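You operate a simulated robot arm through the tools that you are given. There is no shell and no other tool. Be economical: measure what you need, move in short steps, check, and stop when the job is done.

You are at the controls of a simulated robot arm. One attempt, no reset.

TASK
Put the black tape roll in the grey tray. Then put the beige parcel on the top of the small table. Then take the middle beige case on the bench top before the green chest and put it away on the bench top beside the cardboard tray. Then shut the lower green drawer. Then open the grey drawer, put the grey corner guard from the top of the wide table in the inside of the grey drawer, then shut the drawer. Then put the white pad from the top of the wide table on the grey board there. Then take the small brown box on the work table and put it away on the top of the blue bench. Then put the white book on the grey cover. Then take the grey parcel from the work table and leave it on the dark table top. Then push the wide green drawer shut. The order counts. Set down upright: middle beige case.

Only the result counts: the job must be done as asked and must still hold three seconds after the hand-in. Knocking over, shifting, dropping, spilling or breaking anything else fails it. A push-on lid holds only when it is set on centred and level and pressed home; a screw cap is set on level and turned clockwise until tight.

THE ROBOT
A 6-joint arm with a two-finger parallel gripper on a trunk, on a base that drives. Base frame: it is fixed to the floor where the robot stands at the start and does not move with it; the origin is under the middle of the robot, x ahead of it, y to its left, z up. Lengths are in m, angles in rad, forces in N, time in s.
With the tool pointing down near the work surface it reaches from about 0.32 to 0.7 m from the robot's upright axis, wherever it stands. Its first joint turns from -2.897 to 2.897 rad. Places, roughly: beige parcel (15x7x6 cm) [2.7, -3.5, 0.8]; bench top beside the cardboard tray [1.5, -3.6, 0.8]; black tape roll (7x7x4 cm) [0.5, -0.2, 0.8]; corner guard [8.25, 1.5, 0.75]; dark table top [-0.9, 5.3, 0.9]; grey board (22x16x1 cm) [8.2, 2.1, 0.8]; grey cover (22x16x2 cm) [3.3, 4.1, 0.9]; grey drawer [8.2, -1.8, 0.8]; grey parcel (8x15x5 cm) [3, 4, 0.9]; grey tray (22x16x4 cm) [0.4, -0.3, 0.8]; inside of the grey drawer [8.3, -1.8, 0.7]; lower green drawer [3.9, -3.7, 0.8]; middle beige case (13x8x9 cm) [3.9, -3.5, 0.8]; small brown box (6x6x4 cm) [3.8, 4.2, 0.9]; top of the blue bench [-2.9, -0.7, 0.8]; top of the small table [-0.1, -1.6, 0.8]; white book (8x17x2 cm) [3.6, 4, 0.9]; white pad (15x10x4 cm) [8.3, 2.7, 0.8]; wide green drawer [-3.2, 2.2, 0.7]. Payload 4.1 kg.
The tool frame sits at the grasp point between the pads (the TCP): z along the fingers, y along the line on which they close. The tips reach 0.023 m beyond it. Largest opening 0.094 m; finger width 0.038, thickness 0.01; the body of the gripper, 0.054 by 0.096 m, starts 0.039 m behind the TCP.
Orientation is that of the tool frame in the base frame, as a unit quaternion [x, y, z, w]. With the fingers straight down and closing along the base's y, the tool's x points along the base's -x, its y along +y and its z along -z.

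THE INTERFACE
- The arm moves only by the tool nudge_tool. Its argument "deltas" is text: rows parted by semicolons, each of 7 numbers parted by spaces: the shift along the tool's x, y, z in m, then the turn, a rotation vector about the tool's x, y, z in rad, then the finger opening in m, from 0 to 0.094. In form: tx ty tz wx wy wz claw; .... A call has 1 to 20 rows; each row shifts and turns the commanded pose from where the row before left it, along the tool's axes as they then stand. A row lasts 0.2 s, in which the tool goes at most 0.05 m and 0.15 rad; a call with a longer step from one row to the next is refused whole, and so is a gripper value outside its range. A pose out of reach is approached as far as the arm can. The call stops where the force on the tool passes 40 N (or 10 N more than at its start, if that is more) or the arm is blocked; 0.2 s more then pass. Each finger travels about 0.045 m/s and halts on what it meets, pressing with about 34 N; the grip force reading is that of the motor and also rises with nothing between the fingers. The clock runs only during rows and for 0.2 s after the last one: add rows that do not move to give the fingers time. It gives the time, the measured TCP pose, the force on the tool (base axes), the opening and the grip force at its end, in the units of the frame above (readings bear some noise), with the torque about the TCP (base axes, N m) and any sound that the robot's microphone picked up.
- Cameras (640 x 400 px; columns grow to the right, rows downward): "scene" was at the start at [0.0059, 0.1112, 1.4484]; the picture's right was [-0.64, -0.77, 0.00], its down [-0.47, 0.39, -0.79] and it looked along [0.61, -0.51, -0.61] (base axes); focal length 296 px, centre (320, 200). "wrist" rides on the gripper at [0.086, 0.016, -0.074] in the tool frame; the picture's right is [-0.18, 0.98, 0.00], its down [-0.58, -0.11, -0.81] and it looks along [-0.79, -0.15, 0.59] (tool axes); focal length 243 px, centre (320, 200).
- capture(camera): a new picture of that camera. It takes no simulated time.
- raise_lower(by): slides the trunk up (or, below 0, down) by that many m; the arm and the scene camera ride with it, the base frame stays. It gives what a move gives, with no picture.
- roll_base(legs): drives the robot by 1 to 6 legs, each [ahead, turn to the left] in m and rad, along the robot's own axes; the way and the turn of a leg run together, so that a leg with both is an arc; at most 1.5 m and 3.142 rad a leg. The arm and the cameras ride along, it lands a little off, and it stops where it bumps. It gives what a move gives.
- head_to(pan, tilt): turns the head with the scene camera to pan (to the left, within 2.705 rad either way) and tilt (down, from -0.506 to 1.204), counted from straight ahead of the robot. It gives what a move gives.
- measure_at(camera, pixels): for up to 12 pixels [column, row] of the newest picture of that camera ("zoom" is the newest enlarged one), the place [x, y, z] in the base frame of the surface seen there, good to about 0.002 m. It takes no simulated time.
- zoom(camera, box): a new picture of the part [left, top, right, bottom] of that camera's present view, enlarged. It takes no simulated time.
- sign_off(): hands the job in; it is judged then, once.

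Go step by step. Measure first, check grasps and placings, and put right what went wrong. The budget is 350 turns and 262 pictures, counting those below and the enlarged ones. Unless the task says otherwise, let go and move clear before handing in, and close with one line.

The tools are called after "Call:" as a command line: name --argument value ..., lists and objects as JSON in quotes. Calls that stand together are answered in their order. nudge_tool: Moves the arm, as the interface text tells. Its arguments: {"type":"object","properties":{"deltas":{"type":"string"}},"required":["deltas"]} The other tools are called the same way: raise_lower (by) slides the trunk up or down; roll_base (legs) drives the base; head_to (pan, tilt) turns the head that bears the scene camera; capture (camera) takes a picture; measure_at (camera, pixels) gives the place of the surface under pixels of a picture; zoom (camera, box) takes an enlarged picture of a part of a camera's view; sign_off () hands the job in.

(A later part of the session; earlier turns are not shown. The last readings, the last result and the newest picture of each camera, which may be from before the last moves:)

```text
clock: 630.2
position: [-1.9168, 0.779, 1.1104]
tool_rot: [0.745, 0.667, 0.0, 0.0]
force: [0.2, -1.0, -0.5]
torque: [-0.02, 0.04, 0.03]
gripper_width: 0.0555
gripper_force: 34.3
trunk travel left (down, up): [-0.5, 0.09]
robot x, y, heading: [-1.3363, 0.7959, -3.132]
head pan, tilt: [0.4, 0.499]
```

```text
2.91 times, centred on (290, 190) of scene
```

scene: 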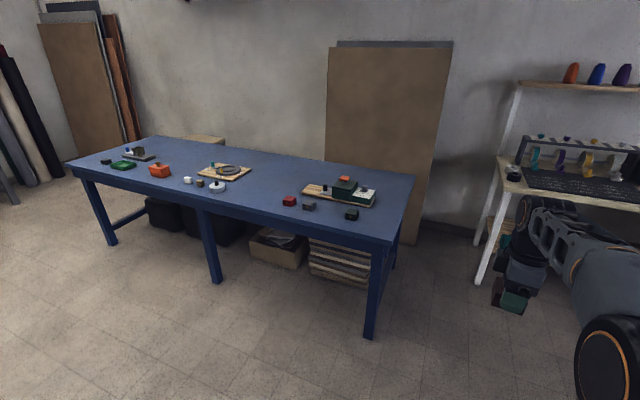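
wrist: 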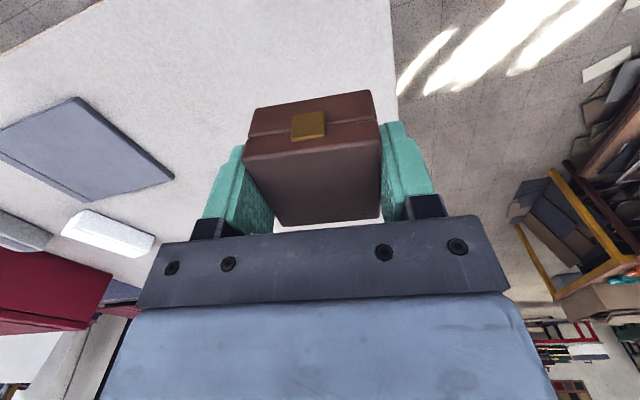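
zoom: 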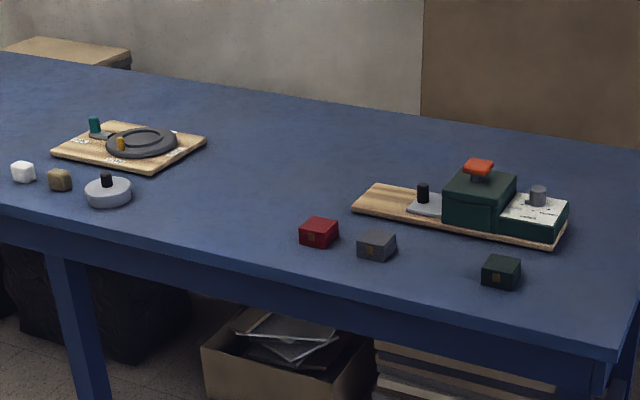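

Free bench surface at (-2.67, -0.34). I'll drive to (-2.0, -0.33), facing west.

Call:
roll_base --legs '[[0, 1.03], [1.3, 0], [0, -1.04]]'

Call:
raise_lower --by -0.1

Call:
head_to --pan 0 --tilt 0.6

Call:
capture --camera "scene"

```text
clock: 642.0
position: [-2.5788, -0.3472, 1.111]
tool_rot: [0.747, 0.665, 0.0, 0.001]
force: [-0.8, 0.2, -0.3]
torque: [0.03, -0.01, 0.0]
gripper_width: 0.0553
gripper_force: 33.7
trunk travel left (down, up): [-0.5, 0.09]
robot x, y, heading: [-1.9997, -0.3326, -3.139]
head pan, tilt: [0.4, 0.499]
```

```text
clock: 643.3
position: [-2.5797, -0.3464, 1.0124]
tool_rot: [0.747, 0.665, -0.001, 0.001]
force: [-0.2, 0.7, -1.7]
torque: [0.0, 0.0, -0.02]
gripper_width: 0.0552
gripper_force: 34.1
trunk travel left (down, up): [-0.4, 0.19]
robot x, y, heading: [-2.0016, -0.3315, -3.141]
head pan, tilt: [0.4, 0.499]
```

```text
clock: 644.2
position: [-2.5801, -0.3478, 1.0108]
tool_rot: [0.747, 0.665, 0.0, 0.0]
force: [0.1, 0.7, -0.5]
torque: [-0.02, -0.01, -0.02]
gripper_width: 0.0553
gripper_force: 34.4
trunk travel left (down, up): [-0.4, 0.19]
robot x, y, heading: [-1.9958, -0.3325, -3.141]
head pan, tilt: [0.0, 0.6]
```

```text
145 pictures are left
```

scene: 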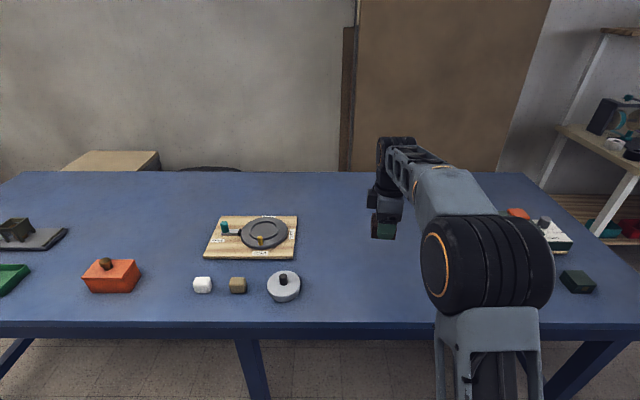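

I'll move 6 cm further in and lower onto the bench (target TCP z≈0.791).

Call:
nudge_tool --deltas "-0.0035 -0.03 0 0 0 0 0.03; -0.0035 -0.03 0 0 0 0 0.03; 0 0 0.05 0 0 0 0.03; 0 0 0.05 0 0 0 0.03; 0 0 0.05 0 0 0 0.03; 0 0 0.04 0 0 0 0.03; 0 0 0.02 0 0 0 0.03; 0 0 0.006 0 0 0 0.03; 0 0 0 0 0 0 0.03"

Call:
capture --camera "wrist"

```text
clock: 646.2
position: [-2.6399, -0.3476, 0.7965]
tool_rot: [0.746, 0.666, -0.001, 0.001]
force: [0.1, -0.3, -1.2]
torque: [-0.01, 0.0, -0.04]
gripper_width: 0.0554
gripper_force: 34.0
trunk travel left (down, up): [-0.4, 0.19]
robot x, y, heading: [-1.9993, -0.3298, -3.139]
head pan, tilt: [0.0, 0.6]
```

```text
144 pictures are left
```

wrist: 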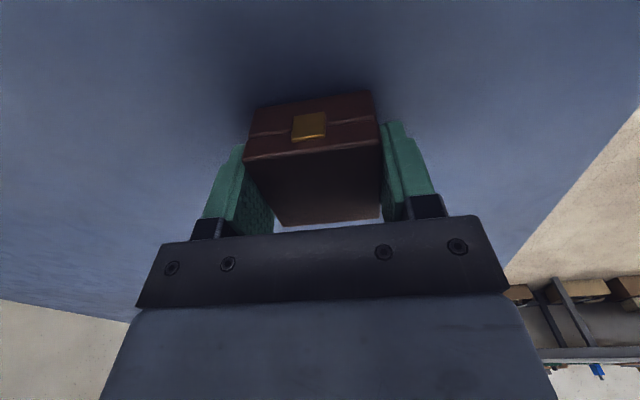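

Call:
nudge_tool --deltas "0 0 0.003 0 0 0 0.03; 0 0 0.003 0 0 0 0.03; 0 0 0 0 0 0 0.03"

```text
clock: 647.0
position: [-2.6399, -0.3473, 0.7915]
tool_rot: [0.747, 0.664, -0.002, -0.001]
force: [-0.5, 1.9, 9.4]
torque: [-0.01, -0.21, 0.01]
gripper_width: 0.0553
gripper_force: 33.8
trunk travel left (down, up): [-0.4, 0.19]
robot x, y, heading: [-2.0024, -0.332, -3.138]
head pan, tilt: [0.0, 0.6]
```

Contact. Release and rise.

Call:
nudge_tool --deltas "0 0 -0.001 0 0 0 0.08; 0 0 0 0 0 0 0.08; 0 0 0 0 0 0 0.08; 0 0 0 0 0 0 0.08; 0 0 -0.03 0 0 0 0.08; 0 0 -0.05 0 0 0 0.08; 0 0 -0.05 0 0 0 0.08; 0 0 -0.05 0 0 0 0.08; 0 0 -0.05 0 0 0 0.08; 0 0 -0.05 0 0 0 0.08; 0 0 0 0 0 0 0.08"

Call:
capture --camera "wrist"

Call:
capture --camera "scene"

```text
clock: 649.4
position: [-2.6379, -0.3491, 1.0703]
tool_rot: [0.747, 0.665, 0.0, 0.0]
force: [0.2, 0.0, -0.8]
torque: [0.01, 0.0, -0.05]
gripper_width: 0.0801
gripper_force: 0.0
trunk travel left (down, up): [-0.4, 0.19]
robot x, y, heading: [-1.9988, -0.3309, -3.136]
head pan, tilt: [0.0, 0.6]
```

```text
143 pictures are left
```

wrist: 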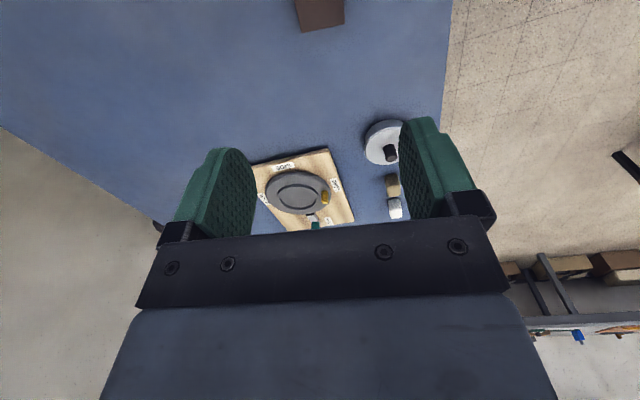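

```text
142 pictures are left
```

scene: 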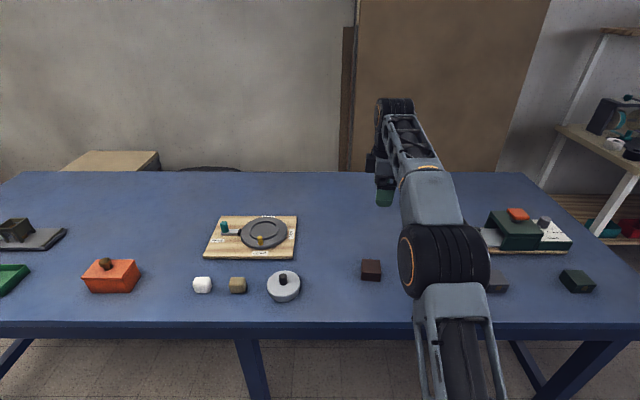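

The brown box is on the blue bench (371,270). Now back to the work table; I'll try the west/north side and look: drive to about (-0.9, 3.6).

Call:
roll_base --legs '[[-0.15, 0], [0, -1.85], [1.4, 0], [1.4, 0], [1.2, 0]]'

Call:
head_to --pan -0.5 --tilt 0.4

Call:
capture --camera "scene"

```text
clock: 674.1
position: [-0.8204, 4.2176, 1.069]
tool_rot: [0.984, -0.176, 0.0, 0.0]
force: [-0.3, -0.4, 0.0]
torque: [0.01, -0.04, 0.05]
gripper_width: 0.0798
gripper_force: 0.1
trunk travel left (down, up): [-0.4, 0.19]
robot x, y, heading: [-0.955, 3.5918, 1.34]
head pan, tilt: [0.0, 0.6]
```

```text
clock: 675.0
position: [-0.8199, 4.2186, 1.0692]
tool_rot: [0.984, -0.176, 0.0, 0.001]
force: [1.6, -0.4, 0.2]
torque: [-0.04, -0.03, -0.02]
gripper_width: 0.08
gripper_force: 0.0
trunk travel left (down, up): [-0.4, 0.19]
robot x, y, heading: [-0.9582, 3.5938, 1.336]
head pan, tilt: [-0.499, 0.4]
```

```text
141 pictures are left
```

scene: 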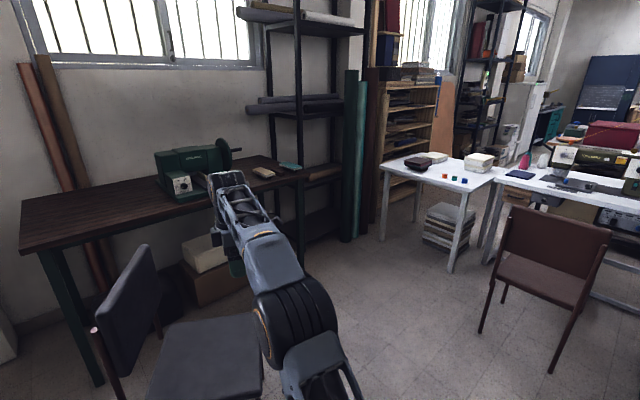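

Call:
measure_at --camera "scene" --pixels '[[22, 250], [305, 180], [215, 155], [380, 235], [452, 270], [385, 162], [365, 245], [300, 245], [250, 390], [130, 380], [485, 330], [270, 165]]'

Call:
head_to --pan -0.95 --tilt 0.4

Call:
capture --camera "scene"

```text
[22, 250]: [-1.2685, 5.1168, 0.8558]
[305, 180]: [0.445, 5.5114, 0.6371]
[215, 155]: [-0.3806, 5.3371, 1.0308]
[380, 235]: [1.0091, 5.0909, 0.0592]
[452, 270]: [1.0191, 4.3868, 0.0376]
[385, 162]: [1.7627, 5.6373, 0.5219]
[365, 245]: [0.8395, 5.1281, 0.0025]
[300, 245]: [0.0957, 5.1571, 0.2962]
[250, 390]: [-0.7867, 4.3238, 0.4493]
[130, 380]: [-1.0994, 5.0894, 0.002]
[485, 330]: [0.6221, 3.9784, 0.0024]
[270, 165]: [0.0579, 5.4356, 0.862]
```

```text
clock: 676.0
position: [-0.8213, 4.2178, 1.0697]
tool_rot: [0.984, -0.176, 0.0, 0.0]
force: [-0.2, 0.0, -0.3]
torque: [-0.03, -0.02, 0.03]
gripper_width: 0.0799
gripper_force: 0.1
trunk travel left (down, up): [-0.4, 0.19]
robot x, y, heading: [-0.9573, 3.5941, 1.335]
head pan, tilt: [-0.949, 0.4]
```

```text
140 pictures are left
```

scene: 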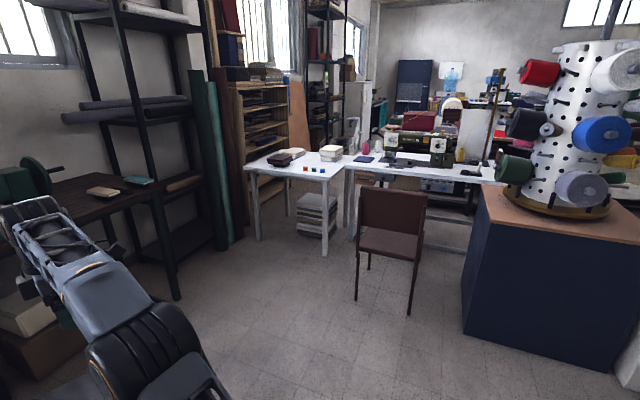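

No passage on this side. I'll return by the southern lane and the gap to the north side of the work table.

Call:
roll_base --legs '[[0, -2.9], [1.4, 0], [1.35, 0], [0, 1.564], [1.5, 0], [1.5, 0]]'

```text
clock: 713.8
position: [2.5862, 0.6253, 1.0694]
tool_rot: [-0.635, 0.773, 0.0, 0.0]
force: [0.0, 0.5, 0.1]
torque: [0.02, 0.02, 0.02]
gripper_width: 0.0804
gripper_force: 0.1
trunk travel left (down, up): [-0.4, 0.19]
robot x, y, heading: [1.9524, 0.6628, -0.075]
head pan, tilt: [-0.949, 0.4]
```

Call:
roll_base --legs '[[0, 0.155], [1.2, 0], [1.19, 0], [0, 1.5], [1.2, 0]]'

```text
clock: 735.4
position: [4.2765, 2.6466, 1.0705]
tool_rot: [0.998, -0.055, 0.0, 0.0]
force: [-0.6, -0.4, 1.0]
torque: [-0.02, 0.03, 0.0]
gripper_width: 0.0801
gripper_force: 0.0
trunk travel left (down, up): [-0.4, 0.19]
robot x, y, heading: [4.297, 2.0086, 1.58]
head pan, tilt: [-0.949, 0.4]
```

Call:
raise_lower --by 0.1

Call:
roll_base --legs '[[1.35, 0], [1.38, 0], [0, 1.562], [0.82, 0], [0, 1.571]]'

Call:
head_to --pan 0 --tilt 0.6

Call:
capture --camera "scene"

```text
clock: 736.7
position: [4.276, 2.6471, 1.1692]
tool_rot: [0.998, -0.055, -0.001, 0.0]
force: [-0.5, 0.0, 0.6]
torque: [0.0, -0.01, 0.04]
gripper_width: 0.0802
gripper_force: 0.0
trunk travel left (down, up): [-0.5, 0.09]
robot x, y, heading: [4.2993, 2.0059, 1.585]
head pan, tilt: [-0.949, 0.4]
```

```text
clock: 761.4
position: [3.4896, 4.1373, 1.17]
tool_rot: [0.1, 0.995, 0.0, 0.001]
force: [0.5, -0.2, 0.1]
torque: [0.02, 0.01, 0.01]
gripper_width: 0.0803
gripper_force: 0.0
trunk travel left (down, up): [-0.5, 0.09]
robot x, y, heading: [3.5263, 4.773, -1.654]
head pan, tilt: [-0.949, 0.4]
```

```text
clock: 762.7
position: [3.4878, 4.1356, 1.1699]
tool_rot: [0.1, 0.995, -0.001, 0.0]
force: [-0.3, -0.2, 0.3]
torque: [-0.02, -0.01, -0.01]
gripper_width: 0.08
gripper_force: 0.2
trunk travel left (down, up): [-0.5, 0.09]
robot x, y, heading: [3.5252, 4.7742, -1.656]
head pan, tilt: [0.0, 0.6]
```

```text
139 pictures are left
```

scene: 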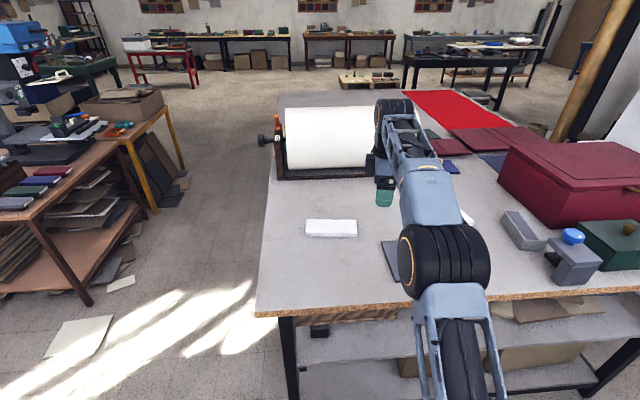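

The white book is at (331,228); the arm hides the cover. I'll zoom and measure the book.

Call:
zoom --camera "scene" --box '[290, 205, 370, 255]'

Call:
measure_at --camera "zoom" --pixels '[[140, 112], [510, 120], [515, 205], [125, 200], [320, 160], [120, 225], [520, 245], [320, 240]]'

Call:
capture --camera "wrist"

```text
8.00 times, centred on (330, 230) of scene
```

zoom: 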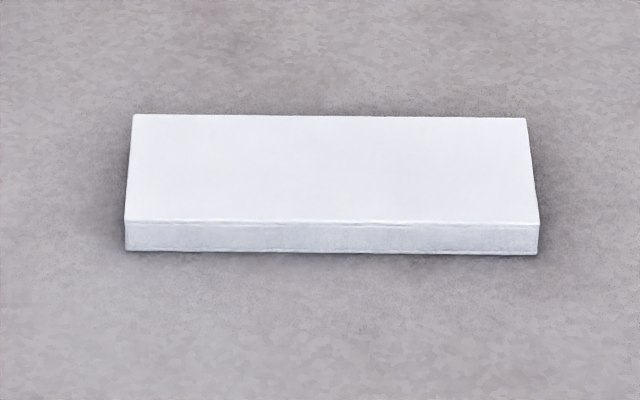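

```text
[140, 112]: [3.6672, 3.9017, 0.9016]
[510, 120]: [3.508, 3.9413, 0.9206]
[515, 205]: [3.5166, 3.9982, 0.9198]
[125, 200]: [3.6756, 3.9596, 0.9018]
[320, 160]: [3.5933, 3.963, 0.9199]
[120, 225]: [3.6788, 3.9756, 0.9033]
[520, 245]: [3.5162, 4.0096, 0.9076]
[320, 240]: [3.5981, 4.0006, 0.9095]
```

```text
137 pictures are left
```

wrist: 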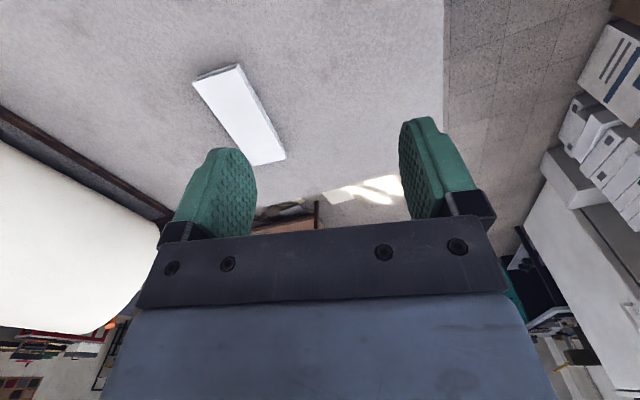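

Call:
zoom --camera "wrist" --box '[160, 40, 320, 180]'

```text
2.86 times, centred on (240, 110) of wrist
```

zoom: 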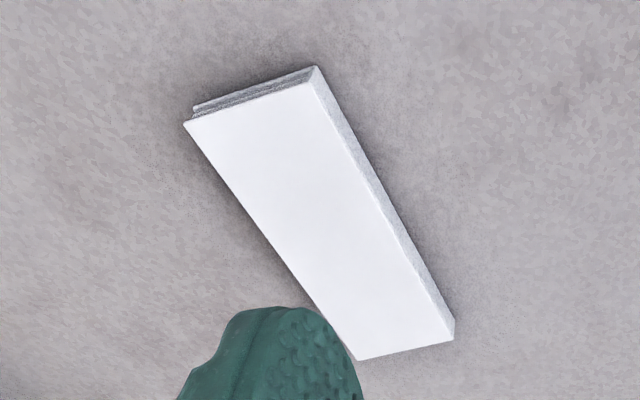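

Call:
measure_at --camera "zoom" --pixels '[[192, 122], [308, 86], [448, 335], [360, 354], [315, 210], [318, 72]]'

```text
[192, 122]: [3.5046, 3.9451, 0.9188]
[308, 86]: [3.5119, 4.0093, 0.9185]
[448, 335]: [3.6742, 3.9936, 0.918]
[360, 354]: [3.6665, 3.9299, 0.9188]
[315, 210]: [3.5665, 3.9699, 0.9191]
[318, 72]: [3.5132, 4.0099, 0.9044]
```

Book centre (3.589, 3.970), long axis ≈ x turned -0.09. I'll drive 0.13 m closer while squaring up.

Call:
roll_base --legs '[[0.13, 0.085]]'

```text
clock: 764.0
position: [3.5362, 4.0041, 1.1685]
tool_rot: [0.06, 0.998, -0.001, 0.0]
force: [0.1, -0.5, -0.5]
torque: [0.04, -0.01, 0.04]
gripper_width: 0.08
gripper_force: 0.1
trunk travel left (down, up): [-0.5, 0.09]
robot x, y, heading: [3.5261, 4.6471, -1.569]
head pan, tilt: [0.0, 0.6]
```

Call:
nudge_tool --deltas "0 0 0 0 0 -0.026 0.094; -0.028 -0.0147 0 0 0 0 0.094; -0.028 -0.0147 0 0 0 0 0.094; 0 0 0.05 0 0 0 0.094; 0 0 0.05 0 0 0 0.094; 0 0 0.05 0 0 0 0.094; 0 0 0 0 0 0 0.094"

Call:
capture --camera "wrist"

```text
clock: 765.5
position: [3.5873, 3.9916, 1.008]
tool_rot: [0.046, 0.999, -0.001, 0.0]
force: [1.0, -1.3, 0.8]
torque: [-0.01, 0.01, 0.0]
gripper_width: 0.0938
gripper_force: 0.1
out of reach, approached as far as the arm can: row 2, 3
trunk travel left (down, up): [-0.5, 0.09]
robot x, y, heading: [3.5233, 4.6439, -1.572]
head pan, tilt: [0.0, 0.6]
```

```text
135 pictures are left
```

wrist: 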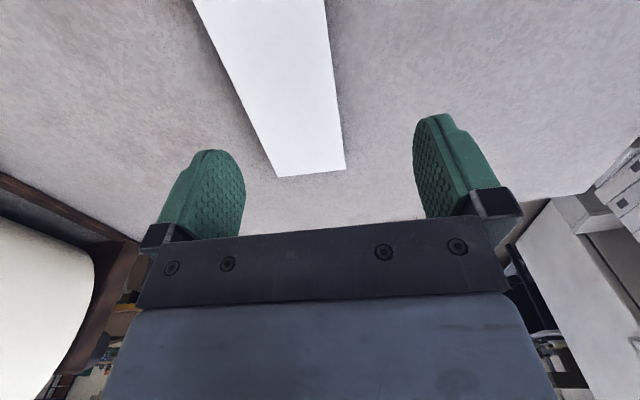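

Reach was short at height; now, lower, I'll shift the remaining -2.2 cm in y and descend to just above the book.

Call:
nudge_tool --deltas "-0.002 -0.022 0.02 0 0 0 0.094; 0 0 0.02 0 0 0 0.094; 0 0 0 0 0 0 0.094"

Call:
capture --camera "wrist"

```text
clock: 766.4
position: [3.5877, 3.9699, 0.9699]
tool_rot: [0.046, 0.999, 0.0, 0.001]
force: [0.0, -0.1, -0.3]
torque: [-0.01, 0.01, -0.02]
gripper_width: 0.0941
gripper_force: 0.1
trunk travel left (down, up): [-0.5, 0.09]
robot x, y, heading: [3.5246, 4.6473, -1.568]
head pan, tilt: [0.0, 0.6]
```

```text
134 pictures are left
```

wrist: 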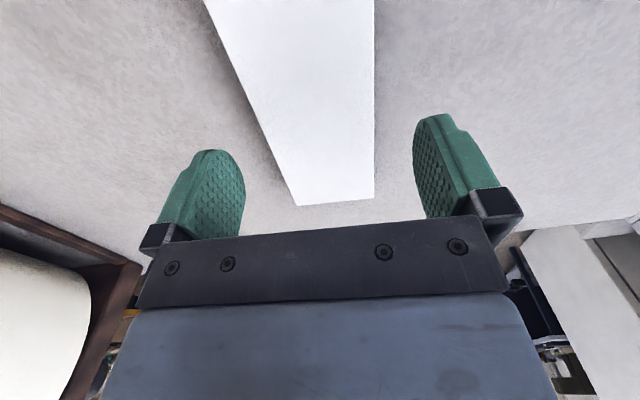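

Centred between the fingers. Descend and close.

Call:
nudge_tool --deltas "0 0 0.025 0 0 0 0.094; 0 0 0.0175 0 0 0 0.094; 0 0 0 0 0 0 0.094; 0 0 0 0 0 0 0.04; 0 0 0 0 0 0 0.04; 0 0 0 0 0 0 0.04; 0 0 0 0 0 0 0.04"

Call:
nudge_tool --deltas "0 0 -0.02 0 0 0 0.04; 0 0 -0.03 0 0 0 0.04; 0 0 -0.03 0 0 0 0.04; 0 0 0 0 0 0 0.04"

Call:
capture --camera "wrist"

Call:
capture --camera "scene"

```text
clock: 768.0
position: [3.5879, 3.9709, 0.9264]
tool_rot: [0.047, 0.999, 0.0, 0.0]
force: [-0.5, -0.7, 0.3]
torque: [-0.07, -0.08, -0.07]
gripper_width: 0.0692
gripper_force: 33.9
trunk travel left (down, up): [-0.5, 0.09]
robot x, y, heading: [3.5189, 4.6459, -1.569]
head pan, tilt: [0.0, 0.6]
```

```text
clock: 769.0
position: [3.5884, 3.9702, 1.0079]
tool_rot: [0.046, 0.999, 0.001, 0.0]
force: [0.1, -0.5, -1.3]
torque: [0.01, -0.02, 0.0]
gripper_width: 0.0693
gripper_force: 33.7
trunk travel left (down, up): [-0.5, 0.09]
robot x, y, heading: [3.5263, 4.6453, -1.572]
head pan, tilt: [0.0, 0.6]
```

```text
133 pictures are left
```

wrist: 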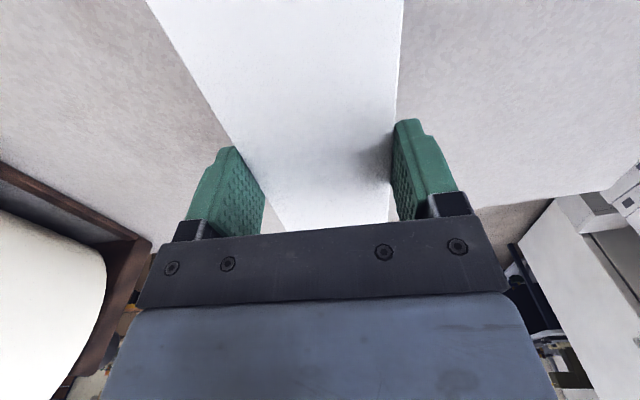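

```text
132 pictures are left
```

scene: 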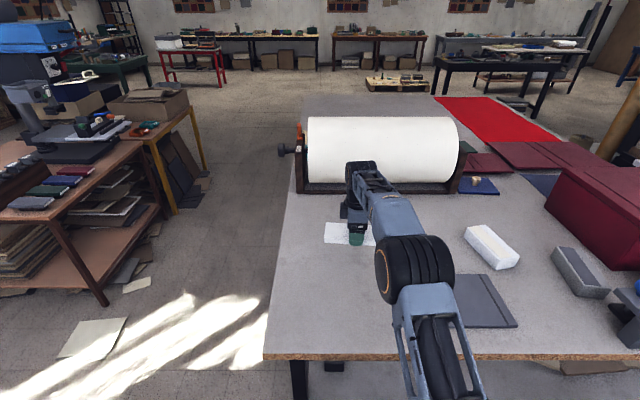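

The book is held. Now I'll measure the grey cover's visible corners (487,276), (516,325).

Call:
zoom --camera "scene" --box '[420, 255, 548, 335]'

Call:
measure_at --camera "zoom" --pixels '[[175, 105], [325, 105], [345, 110], [460, 340], [480, 352], [280, 352], [250, 350], [300, 200], [400, 250], [180, 110], [330, 340]]'

```text
5.00 times, centred on (484, 295) of scene
```

zoom: 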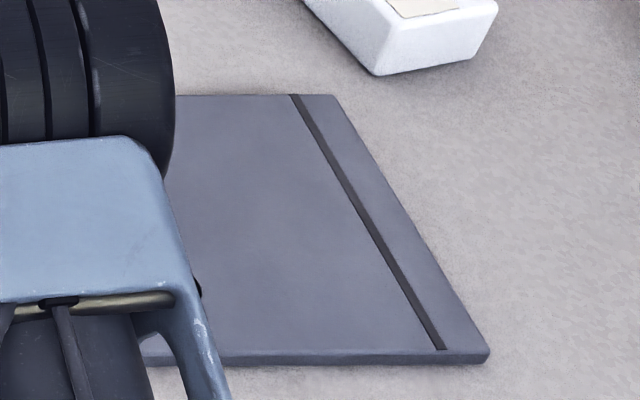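

```text
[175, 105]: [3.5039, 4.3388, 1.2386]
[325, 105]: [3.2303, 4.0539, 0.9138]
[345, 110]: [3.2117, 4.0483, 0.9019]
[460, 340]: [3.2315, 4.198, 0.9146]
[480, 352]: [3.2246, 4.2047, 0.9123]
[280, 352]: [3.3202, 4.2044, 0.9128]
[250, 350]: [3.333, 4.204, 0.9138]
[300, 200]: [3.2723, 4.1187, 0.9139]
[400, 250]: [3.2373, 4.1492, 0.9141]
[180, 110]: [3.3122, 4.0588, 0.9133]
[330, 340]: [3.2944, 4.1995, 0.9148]
```

Cover spans x 3.225–3.445, y 4.048–4.205, top 0.914; centre (3.335, 4.127). I'll square the book and bring it above.

Call:
nudge_tool --deltas "0 0 0 0 0 -0.094 0.04; 0.0355 0.0224 0 0 0 0 0.04; 0.0355 0.0224 0 0 0 0 0.04; 0.0355 0.0224 0 0 0 0 0.04; 0.0355 0.0224 0 0 0 0 0.04; 0.0355 0.0224 0 0 0 0 0.04; 0.0355 0.0224 0 0 0 0 0.04; 0.0355 0.0224 0 0 0 0 0.04; 0 0 0.03 0 0 0 0.04; 0 0 0.02 0 0 0 0.04; 0 0 0 0 0 0 0.04"

Call:
capture --camera "scene"

Call:
capture --camera "wrist"

```text
clock: 771.4
position: [3.3394, 4.1248, 0.9564]
tool_rot: [-0.002, 1.0, 0.0, 0.001]
force: [0.2, -0.6, -1.8]
torque: [0.0, 0.02, 0.02]
gripper_width: 0.0692
gripper_force: 34.1
trunk travel left (down, up): [-0.5, 0.09]
robot x, y, heading: [3.5235, 4.6447, -1.575]
head pan, tilt: [0.0, 0.6]
```

```text
130 pictures are left
```

scene: 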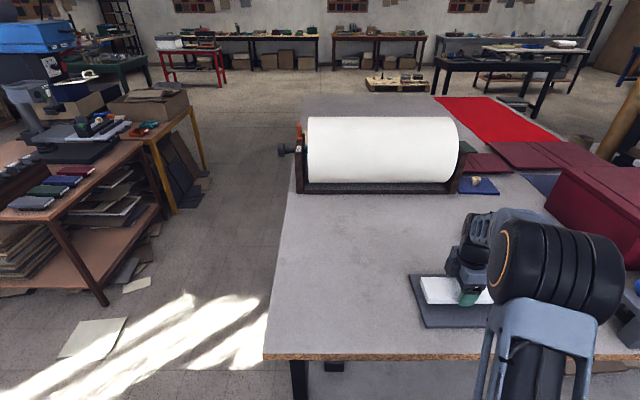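

```text
129 pictures are left
```

wrist: 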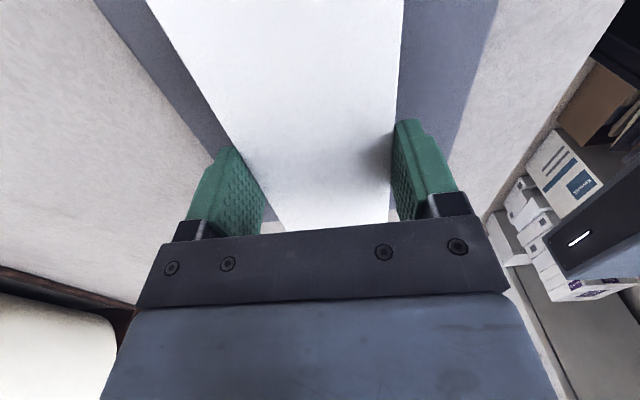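

Call:
measure_at --camera "scene" --pixels '[[414, 278], [427, 325], [425, 285], [428, 302]]'

Call:
nudge_tool --deltas "0 0 0.012 0 0 0 0.04; 0 0 0.003 0 0 0 0.04; 0 0 0 0 0 0 0.04"

```text
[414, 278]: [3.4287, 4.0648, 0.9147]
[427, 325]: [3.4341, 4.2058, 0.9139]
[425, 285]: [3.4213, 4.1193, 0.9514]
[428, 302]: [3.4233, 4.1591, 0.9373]
```

```text
clock: 772.1
position: [3.3386, 4.1252, 0.9415]
tool_rot: [-0.001, 1.0, 0.001, 0.0]
force: [0.0, 0.4, -2.1]
torque: [-0.02, -0.01, 0.01]
gripper_width: 0.0694
gripper_force: 33.9
trunk travel left (down, up): [-0.5, 0.09]
robot x, y, heading: [3.525, 4.6443, -1.568]
head pan, tilt: [0.0, 0.6]
```

Call:
nudge_tool --deltas "0.007 0 0 0 0 0 0.04; 0 0 0.002 0 0 0 0.04; 0 0 0.002 0 0 0 0.04; 0 0 0 0 0 0 0.04"

```text
clock: 773.1
position: [3.3325, 4.1253, 0.938]
tool_rot: [-0.001, 1.0, -0.001, 0.0]
force: [-0.7, 0.9, 5.5]
torque: [0.24, -0.25, 0.04]
gripper_width: 0.0695
gripper_force: 34.0
trunk travel left (down, up): [-0.5, 0.09]
robot x, y, heading: [3.5219, 4.6433, -1.573]
head pan, tilt: [0.0, 0.6]
```

Contact with the cover. Release and rise.

Call:
nudge_tool --deltas "0 0 -0.001 0 0 0 0.094; 0 0 0 0 0 0 0.094; 0 0 0 0 0 0 0.094; 0 0 0 0 0 0 0.094; 0 0 -0.02 0 0 0 0.094; 0 0 -0.04 0 0 0 0.094; 0 0 -0.05 0 0 0 0.094; 0 0 -0.05 0 0 0 0.094; 0 0 -0.05 0 0 0 0.094; 0 0 0 0 0 0 0.094"

Call:
capture --camera "wrist"

Call:
capture --camera "scene"

```text
clock: 775.4
position: [3.3315, 4.1236, 1.1491]
tool_rot: [-0.001, 1.0, 0.0, 0.0]
force: [-0.3, -1.2, 0.1]
torque: [0.01, 0.0, 0.0]
gripper_width: 0.0939
gripper_force: 0.1
trunk travel left (down, up): [-0.5, 0.09]
robot x, y, heading: [3.5211, 4.6437, -1.567]
head pan, tilt: [0.0, 0.6]
```

```text
128 pictures are left
```

wrist: 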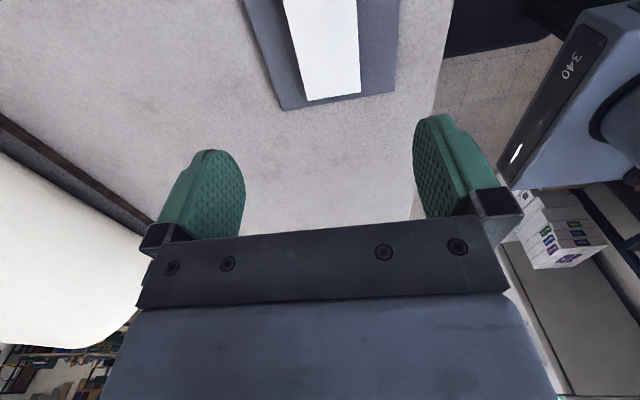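

```text
127 pictures are left
```

scene: 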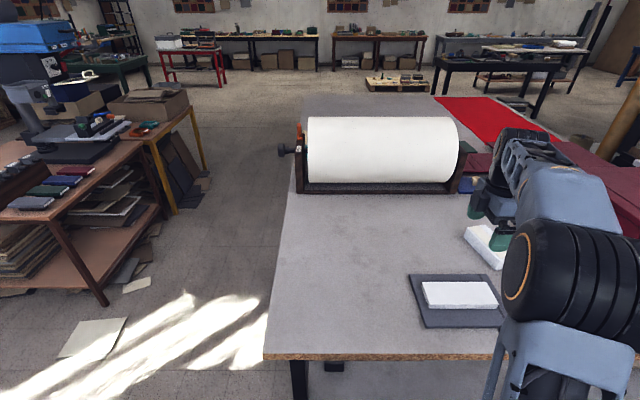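

The book lies on the cover. Next the grey parcel at (3.0, 4.03): I'll shift the base west 0.4 m.

Call:
roll_base --legs '[[-0.13, 0], [0, -1.571], [0.4, 0], [0, 1.571]]'

Call:
head_to --pan 0.1 --tilt 0.7

Call:
capture --camera "scene"

Call:
capture --camera "wrist"

```text
clock: 786.3
position: [2.9313, 4.249, 1.1479]
tool_rot: [-0.001, 1.0, 0.0, 0.001]
force: [0.7, -0.4, 0.2]
torque: [0.01, -0.04, 0.0]
gripper_width: 0.0945
gripper_force: 0.1
trunk travel left (down, up): [-0.5, 0.09]
robot x, y, heading: [3.1229, 4.7722, -1.566]
head pan, tilt: [0.0, 0.6]
```

```text
clock: 787.0
position: [2.9306, 4.2478, 1.1487]
tool_rot: [-0.001, 1.0, 0.0, 0.0]
force: [-0.8, -0.5, -0.3]
torque: [-0.02, 0.05, 0.01]
gripper_width: 0.094
gripper_force: 0.2
trunk travel left (down, up): [-0.5, 0.09]
robot x, y, heading: [3.12, 4.7698, -1.569]
head pan, tilt: [0.099, 0.7]
```

```text
126 pictures are left
```

scene: 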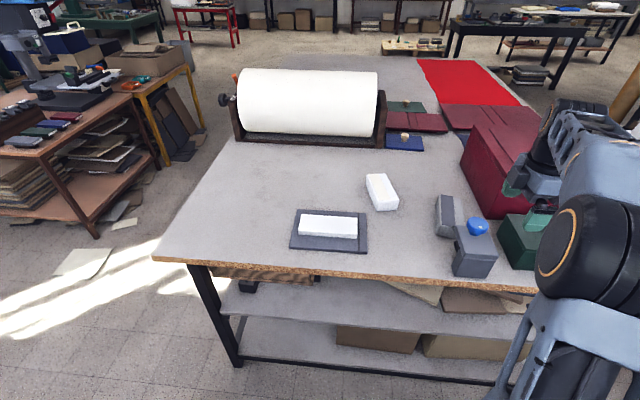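

```text
125 pictures are left
```

wrist: 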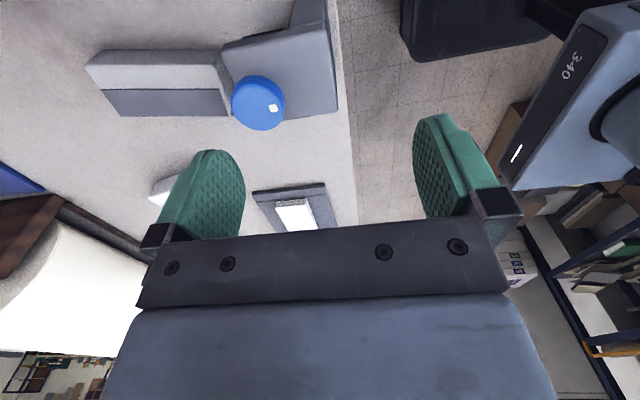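

The grey parcel (445,215) is right beside a grey clamp with a blue knob. Measuring both.

Call:
measure_at --camera "wrist" --pixels '[[90, 65], [105, 112], [215, 55], [235, 113], [160, 70], [222, 60], [258, 95], [240, 115], [225, 80], [330, 105], [235, 45]]'

Call:
zoom --camera "scene" --box '[400, 180, 528, 290]'

```text
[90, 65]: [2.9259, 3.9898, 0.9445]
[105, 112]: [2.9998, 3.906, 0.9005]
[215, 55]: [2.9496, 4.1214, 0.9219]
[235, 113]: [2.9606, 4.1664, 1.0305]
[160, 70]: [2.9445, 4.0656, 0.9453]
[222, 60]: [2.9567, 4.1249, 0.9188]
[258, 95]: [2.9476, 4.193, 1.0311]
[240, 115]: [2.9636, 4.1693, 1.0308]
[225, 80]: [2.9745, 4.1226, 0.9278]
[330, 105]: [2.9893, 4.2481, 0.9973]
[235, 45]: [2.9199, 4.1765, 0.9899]
```

```text
3.64 times, centred on (464, 235) of scene
```

zoom: 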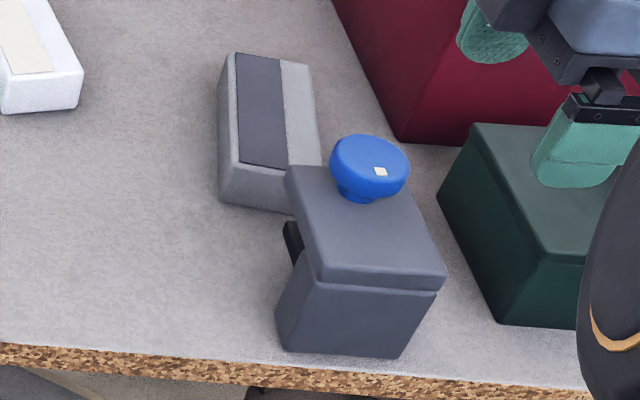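

Call:
measure_at --camera "zoom" --pixels '[[290, 172], [320, 168], [405, 190], [295, 245], [232, 60], [308, 72], [320, 155], [225, 180], [290, 200], [238, 58], [305, 68], [400, 130]]'

```text
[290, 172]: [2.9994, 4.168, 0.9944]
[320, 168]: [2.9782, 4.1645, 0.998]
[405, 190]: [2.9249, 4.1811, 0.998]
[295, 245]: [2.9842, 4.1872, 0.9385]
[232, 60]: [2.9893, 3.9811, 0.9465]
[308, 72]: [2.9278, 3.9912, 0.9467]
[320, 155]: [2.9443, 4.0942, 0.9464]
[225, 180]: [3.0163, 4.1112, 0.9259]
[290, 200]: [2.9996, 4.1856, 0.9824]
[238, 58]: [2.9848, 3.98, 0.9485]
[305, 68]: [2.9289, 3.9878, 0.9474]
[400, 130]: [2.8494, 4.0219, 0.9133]
```

Parcel centre (2.971, 4.053), turned ≈-0.18 from y; the clamp begins at y=4.164. I'll grip slightly south of centre at (2.967, 4.033), camera clear of the knob. Drive in 0.12 m and yaw +1.752.

Call:
roll_base --legs '[[0.12, 0]]'

Call:
nudge_tool --deltas "0 0 0 0 0 0.146 0.094; 0 0 0 0 0 0.146 0.094; 0 0 0 0 0 0.146 0.094; 0 0 0 0 0 0.146 0.094; 0 0 0 0 0 0.146 0.094; 0 0 0 0 0 0.146 0.094; 0 0 0 0 0 0.146 0.094; 0 0 0 0 0 0.146 0.094; 0 0 0 0 0 0.146 0.094; 0 0 0 0 0 0.146 0.094; 0 0 0 0 0 0.146 0.094; 0 0 0 0 0 0.146 0.094; 0 0 0 0 0 0 0.094"

Call:
capture --camera "wrist"

```text
clock: 788.2
position: [2.9305, 4.1275, 1.1474]
tool_rot: [0.0, 1.0, 0.0, 0.0]
force: [0.0, 0.2, 0.8]
torque: [0.0, 0.0, -0.01]
gripper_width: 0.0941
gripper_force: 0.1
trunk travel left (down, up): [-0.5, 0.09]
robot x, y, heading: [3.1227, 4.6467, -1.573]
head pan, tilt: [0.099, 0.7]
```

```text
clock: 791.0
position: [2.9304, 4.1282, 1.1483]
tool_rot: [0.769, 0.639, 0.0, 0.0]
force: [0.2, -0.5, 0.5]
torque: [0.01, 0.01, 0.02]
gripper_width: 0.0937
gripper_force: 0.1
trunk travel left (down, up): [-0.5, 0.09]
robot x, y, heading: [3.1229, 4.6489, -1.569]
head pan, tilt: [0.099, 0.7]
```

```text
123 pictures are left
```

wrist: 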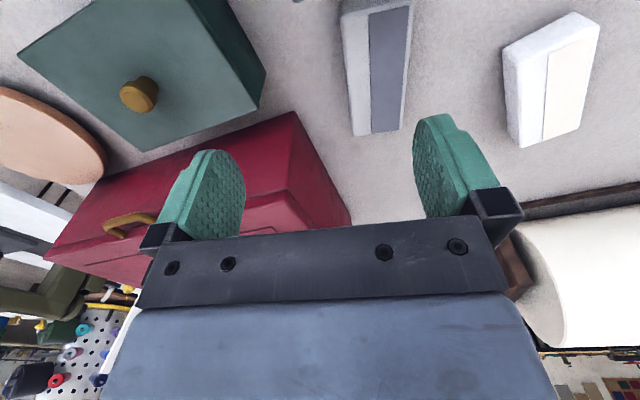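

Call:
nudge_tool --deltas "-0.0289 0.0178 0 0 0 0 0.094; -0.0289 0.0178 0 0 0 0 0.094; -0.0289 0.0178 0 0 0 0 0.094; 0 0 0.05 0 0 0 0.094; 0 0 0.05 0 0 0 0.094; 0 0 0.04 0 0 0 0.094; 0 0 0 0 0 0 0.094"

Call:
capture --camera "wrist"

Call:
capture --camera "scene"

```text
clock: 792.6
position: [2.967, 4.0302, 1.007]
tool_rot: [0.768, 0.641, -0.001, 0.0]
force: [0.1, -0.7, 0.3]
torque: [0.01, 0.05, -0.01]
gripper_width: 0.0941
gripper_force: 0.1
trunk travel left (down, up): [-0.5, 0.09]
robot x, y, heading: [3.1209, 4.6445, -1.573]
head pan, tilt: [0.099, 0.7]
```

```text
122 pictures are left
```

wrist: 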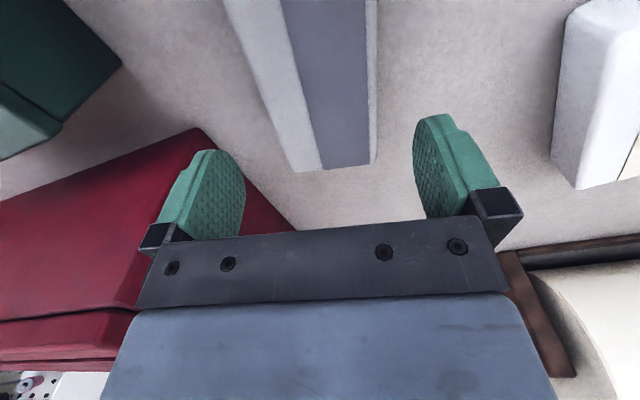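

```text
121 pictures are left
```

scene: 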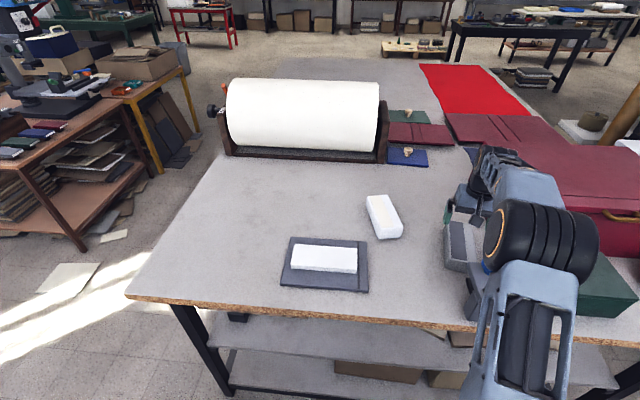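

Call:
measure_at --camera "wrist" --pixels '[[302, 168], [370, 162], [260, 80], [374, 80], [235, 10], [374, 10]]'

```text
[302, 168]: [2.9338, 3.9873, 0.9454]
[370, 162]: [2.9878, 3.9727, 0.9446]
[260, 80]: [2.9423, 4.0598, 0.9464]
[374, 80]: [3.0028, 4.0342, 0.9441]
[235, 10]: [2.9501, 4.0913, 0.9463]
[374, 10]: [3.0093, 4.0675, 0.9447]
```

Aligned; shift 3.5 mm and descend to z 0.93, then grip.

Call:
nudge_tool --deltas "0 0.0035 0.03 0 0 0 0.094; 0 0 0.03 0 0 0 0.094; 0 0 0.016 0 0 0 0.094; 0 0 0 0 0 0 0.094; 0 0 0 0 0 0 0.04; 0 0 0 0 0 0 0.04; 0 0 0 0 0 0 0.04; 0 0 0 0 0 0 0.04"

Call:
nudge_tool --deltas "0 0 -0.02 0 0 0 0.04; 0 0 -0.03 0 0 0 0.04; 0 0 -0.05 0 0 0 0.04; 0 0 -0.05 0 0 0 0.04; 0 0 -0.05 0 0 0 0.04; 0 0 0 0 0 0 0.04"

Call:
capture --camera "wrist"

Call:
capture --camera "scene"

```text
clock: 794.4
position: [2.97, 4.0312, 0.933]
tool_rot: [0.768, 0.64, 0.001, 0.001]
force: [-0.3, -0.9, -0.5]
torque: [-0.11, 0.11, -0.05]
gripper_width: 0.07
gripper_force: 33.6
trunk travel left (down, up): [-0.5, 0.09]
robot x, y, heading: [3.1221, 4.6476, -1.568]
head pan, tilt: [0.099, 0.7]
```

```text
clock: 795.8
position: [2.9689, 4.0328, 1.1319]
tool_rot: [0.768, 0.64, 0.0, 0.0]
force: [0.1, -0.3, -2.0]
torque: [-0.03, 0.02, -0.02]
gripper_width: 0.0696
gripper_force: 33.9
trunk travel left (down, up): [-0.5, 0.09]
robot x, y, heading: [3.1228, 4.6432, -1.571]
head pan, tilt: [0.099, 0.7]
```

```text
120 pictures are left
```

wrist: 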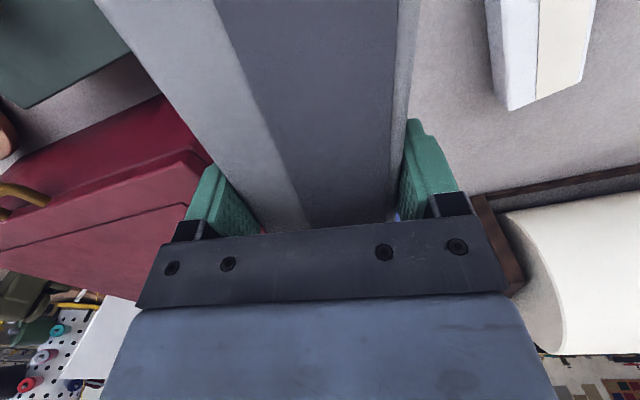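

```text
119 pictures are left
```

scene: 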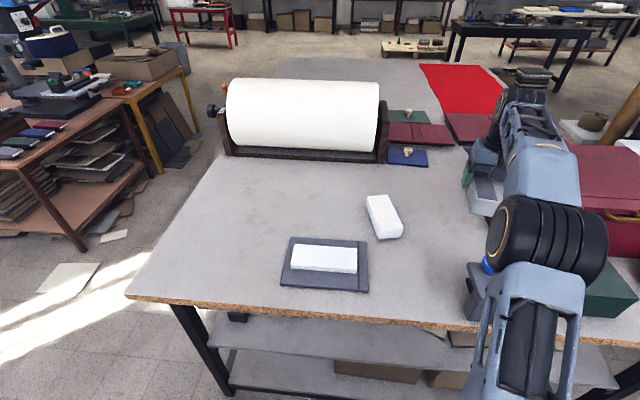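

The parcel is held above the clamp's knob. I'll back off, turn west, reverse east to x≈4.32, then go south.

Call:
roll_base --legs '[[-0.16, 0], [0, -1.571], [-1.2, 0], [0, 1.571]]'

```text
clock: 808.6
position: [3.7354, 4.5826, 1.1304]
tool_rot: [0.973, 0.229, 0.001, 0.002]
force: [-1.0, 0.7, -2.9]
torque: [-0.08, 0.03, -0.02]
gripper_width: 0.0697
gripper_force: 33.6
trunk travel left (down, up): [-0.5, 0.09]
robot x, y, heading: [4.3162, 4.8291, -2.498]
head pan, tilt: [0.099, 0.7]
stopped in leg 4: the robot was blocked; the commanded pose is now the measured one
```

The turn was blocked; I'll look behind-left and below.

Call:
head_to --pan 2.4 --tilt 0.9

Call:
capture --camera "scene"

Call:
head_to --pan -2.4 --tilt 0.9

Call:
capture --camera "scene"

```text
clock: 810.7
position: [3.7348, 4.5835, 1.1307]
tool_rot: [0.973, 0.23, 0.0, 0.0]
force: [-0.7, 0.3, -3.3]
torque: [-0.02, 0.03, -0.01]
gripper_width: 0.0698
gripper_force: 34.1
trunk travel left (down, up): [-0.5, 0.09]
robot x, y, heading: [4.3212, 4.8315, -2.499]
head pan, tilt: [2.4, 0.901]
```

```text
118 pictures are left
```

scene: 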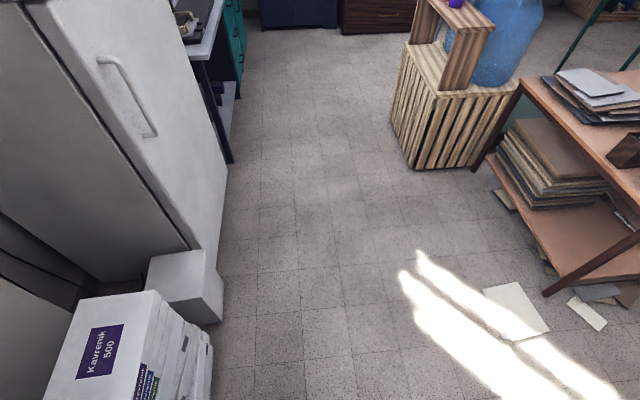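

```text
clock: 814.5
position: [3.7354, 4.5831, 1.131]
tool_rot: [0.973, 0.23, 0.0, 0.001]
force: [-0.1, -1.0, -3.3]
torque: [-0.04, 0.04, -0.03]
gripper_width: 0.07
gripper_force: 33.9
trunk travel left (down, up): [-0.5, 0.09]
robot x, y, heading: [4.3168, 4.8318, -2.504]
head pan, tilt: [-2.4, 0.901]
```

```text
117 pictures are left
```

scene: 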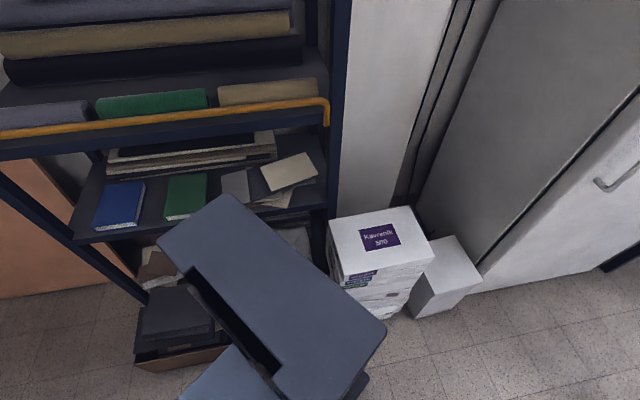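

The rear of the robot is against the white paper-stack or shelf. I'll measure the gap.

Call:
measure_at --camera "scene" --pixels '[[383, 332], [228, 198], [160, 240], [345, 280], [385, 310], [335, 230], [405, 300], [180, 365], [300, 240], [365, 385], [350, 290], [150, 300]]'

```text
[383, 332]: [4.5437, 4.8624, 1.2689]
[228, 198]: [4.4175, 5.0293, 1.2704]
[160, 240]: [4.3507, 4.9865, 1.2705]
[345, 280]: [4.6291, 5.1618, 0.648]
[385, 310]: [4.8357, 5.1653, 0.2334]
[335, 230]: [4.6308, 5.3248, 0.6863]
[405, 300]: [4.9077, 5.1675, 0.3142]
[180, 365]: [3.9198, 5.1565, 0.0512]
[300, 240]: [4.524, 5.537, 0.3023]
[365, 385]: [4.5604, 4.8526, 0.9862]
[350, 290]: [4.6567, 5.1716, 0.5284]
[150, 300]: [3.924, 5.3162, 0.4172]
```

The rear touched the floor carton under the shelf. I'll move forward 0.15 m (toward free floor), then finish the turn.

Call:
roll_base --legs '[[0.15, 0], [0, 0.95]]'

Call:
capture --camera "scene"

```text
clock: 818.3
position: [4.0705, 4.1207, 1.1319]
tool_rot: [0.755, 0.655, 0.0, 0.0]
force: [-0.5, -0.3, -2.8]
torque: [-0.02, 0.01, -0.01]
gripper_width: 0.0701
gripper_force: 34.0
trunk travel left (down, up): [-0.5, 0.09]
robot x, y, heading: [4.1978, 4.7399, -1.536]
head pan, tilt: [-2.4, 0.901]
```

```text
116 pictures are left
```

scene: 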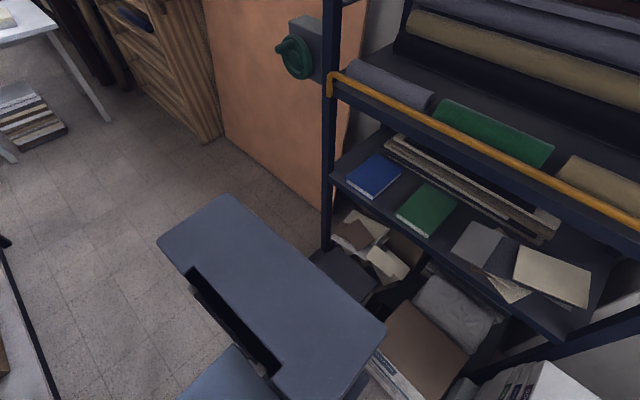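

Turn done. I'll centre the arm (13 cm toward +x) and drive south through the gap.

Call:
nudge_tool --deltas "0.006 0.043 0 0 0 0 0.04; 0.006 0.043 0 0 0 0 0.04; 0.006 0.043 0 0 0 0 0.04; 0 0 0 0 0 0 0.04"

Call:
roll_base --legs '[[1.3, 0], [1.3, 0], [1.3, 0], [0, -1.6]]'

```text
clock: 819.3
position: [4.1999, 4.1193, 1.1329]
tool_rot: [0.756, 0.655, 0.0, 0.0]
force: [0.1, -1.1, -3.0]
torque: [-0.04, 0.0, 0.04]
gripper_width: 0.0697
gripper_force: 33.9
trunk travel left (down, up): [-0.5, 0.09]
robot x, y, heading: [4.1991, 4.7391, -1.538]
head pan, tilt: [-2.4, 0.901]
```

```text
clock: 842.0
position: [3.6586, 0.8624, 1.1325]
tool_rot: [0.996, -0.094, 0.0, -0.001]
force: [0.3, -0.2, -2.7]
torque: [-0.02, 0.05, -0.01]
gripper_width: 0.07
gripper_force: 33.7
trunk travel left (down, up): [-0.5, 0.09]
robot x, y, heading: [4.2788, 0.8333, 3.128]
head pan, tilt: [-2.4, 0.901]
```

Call:
roll_base --legs '[[1.4, 0], [1.4, 0], [1.4, 0], [1.4, 0], [0, -1.876]]'

Call:
roll_base --legs '[[1.3, 0], [1.3, 0], [0.7, 0], [0, 0.32]]'

Call:
head_to --pan 0 --tilt 0.55

Call:
capture --camera "scene"

```text
clock: 873.5
position: [-1.1214, 1.5129, 1.1326]
tool_rot: [-0.5, 0.866, -0.001, 0.0]
force: [0.1, 0.2, -3.3]
torque: [0.01, -0.01, 0.02]
gripper_width: 0.0698
gripper_force: 34.4
trunk travel left (down, up): [-0.5, 0.09]
robot x, y, heading: [-1.3533, 0.9314, 1.221]
head pan, tilt: [-2.4, 0.901]
```

```text
clock: 890.6
position: [-0.1406, 4.6513, 1.133]
tool_rot: [-0.617, 0.787, 0.0, 0.0]
force: [0.0, -0.1, -3.3]
torque: [0.01, 0.02, 0.01]
gripper_width: 0.0699
gripper_force: 34.2
trunk travel left (down, up): [-0.5, 0.09]
robot x, y, heading: [-0.2, 4.0328, 1.507]
head pan, tilt: [-2.4, 0.901]
```

```text
clock: 892.8
position: [-0.1401, 4.6507, 1.1332]
tool_rot: [-0.617, 0.787, 0.0, -0.001]
force: [0.0, -0.1, -4.3]
torque: [0.03, -0.05, -0.03]
gripper_width: 0.0698
gripper_force: 34.1
trunk travel left (down, up): [-0.5, 0.09]
robot x, y, heading: [-0.2027, 4.0313, 1.503]
head pan, tilt: [0.0, 0.55]
```

```text
115 pictures are left
```

scene: 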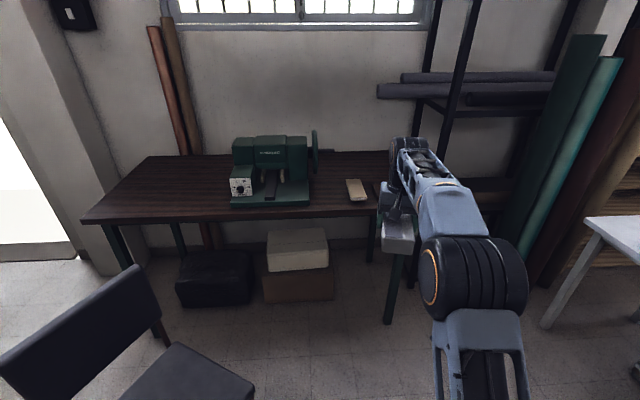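

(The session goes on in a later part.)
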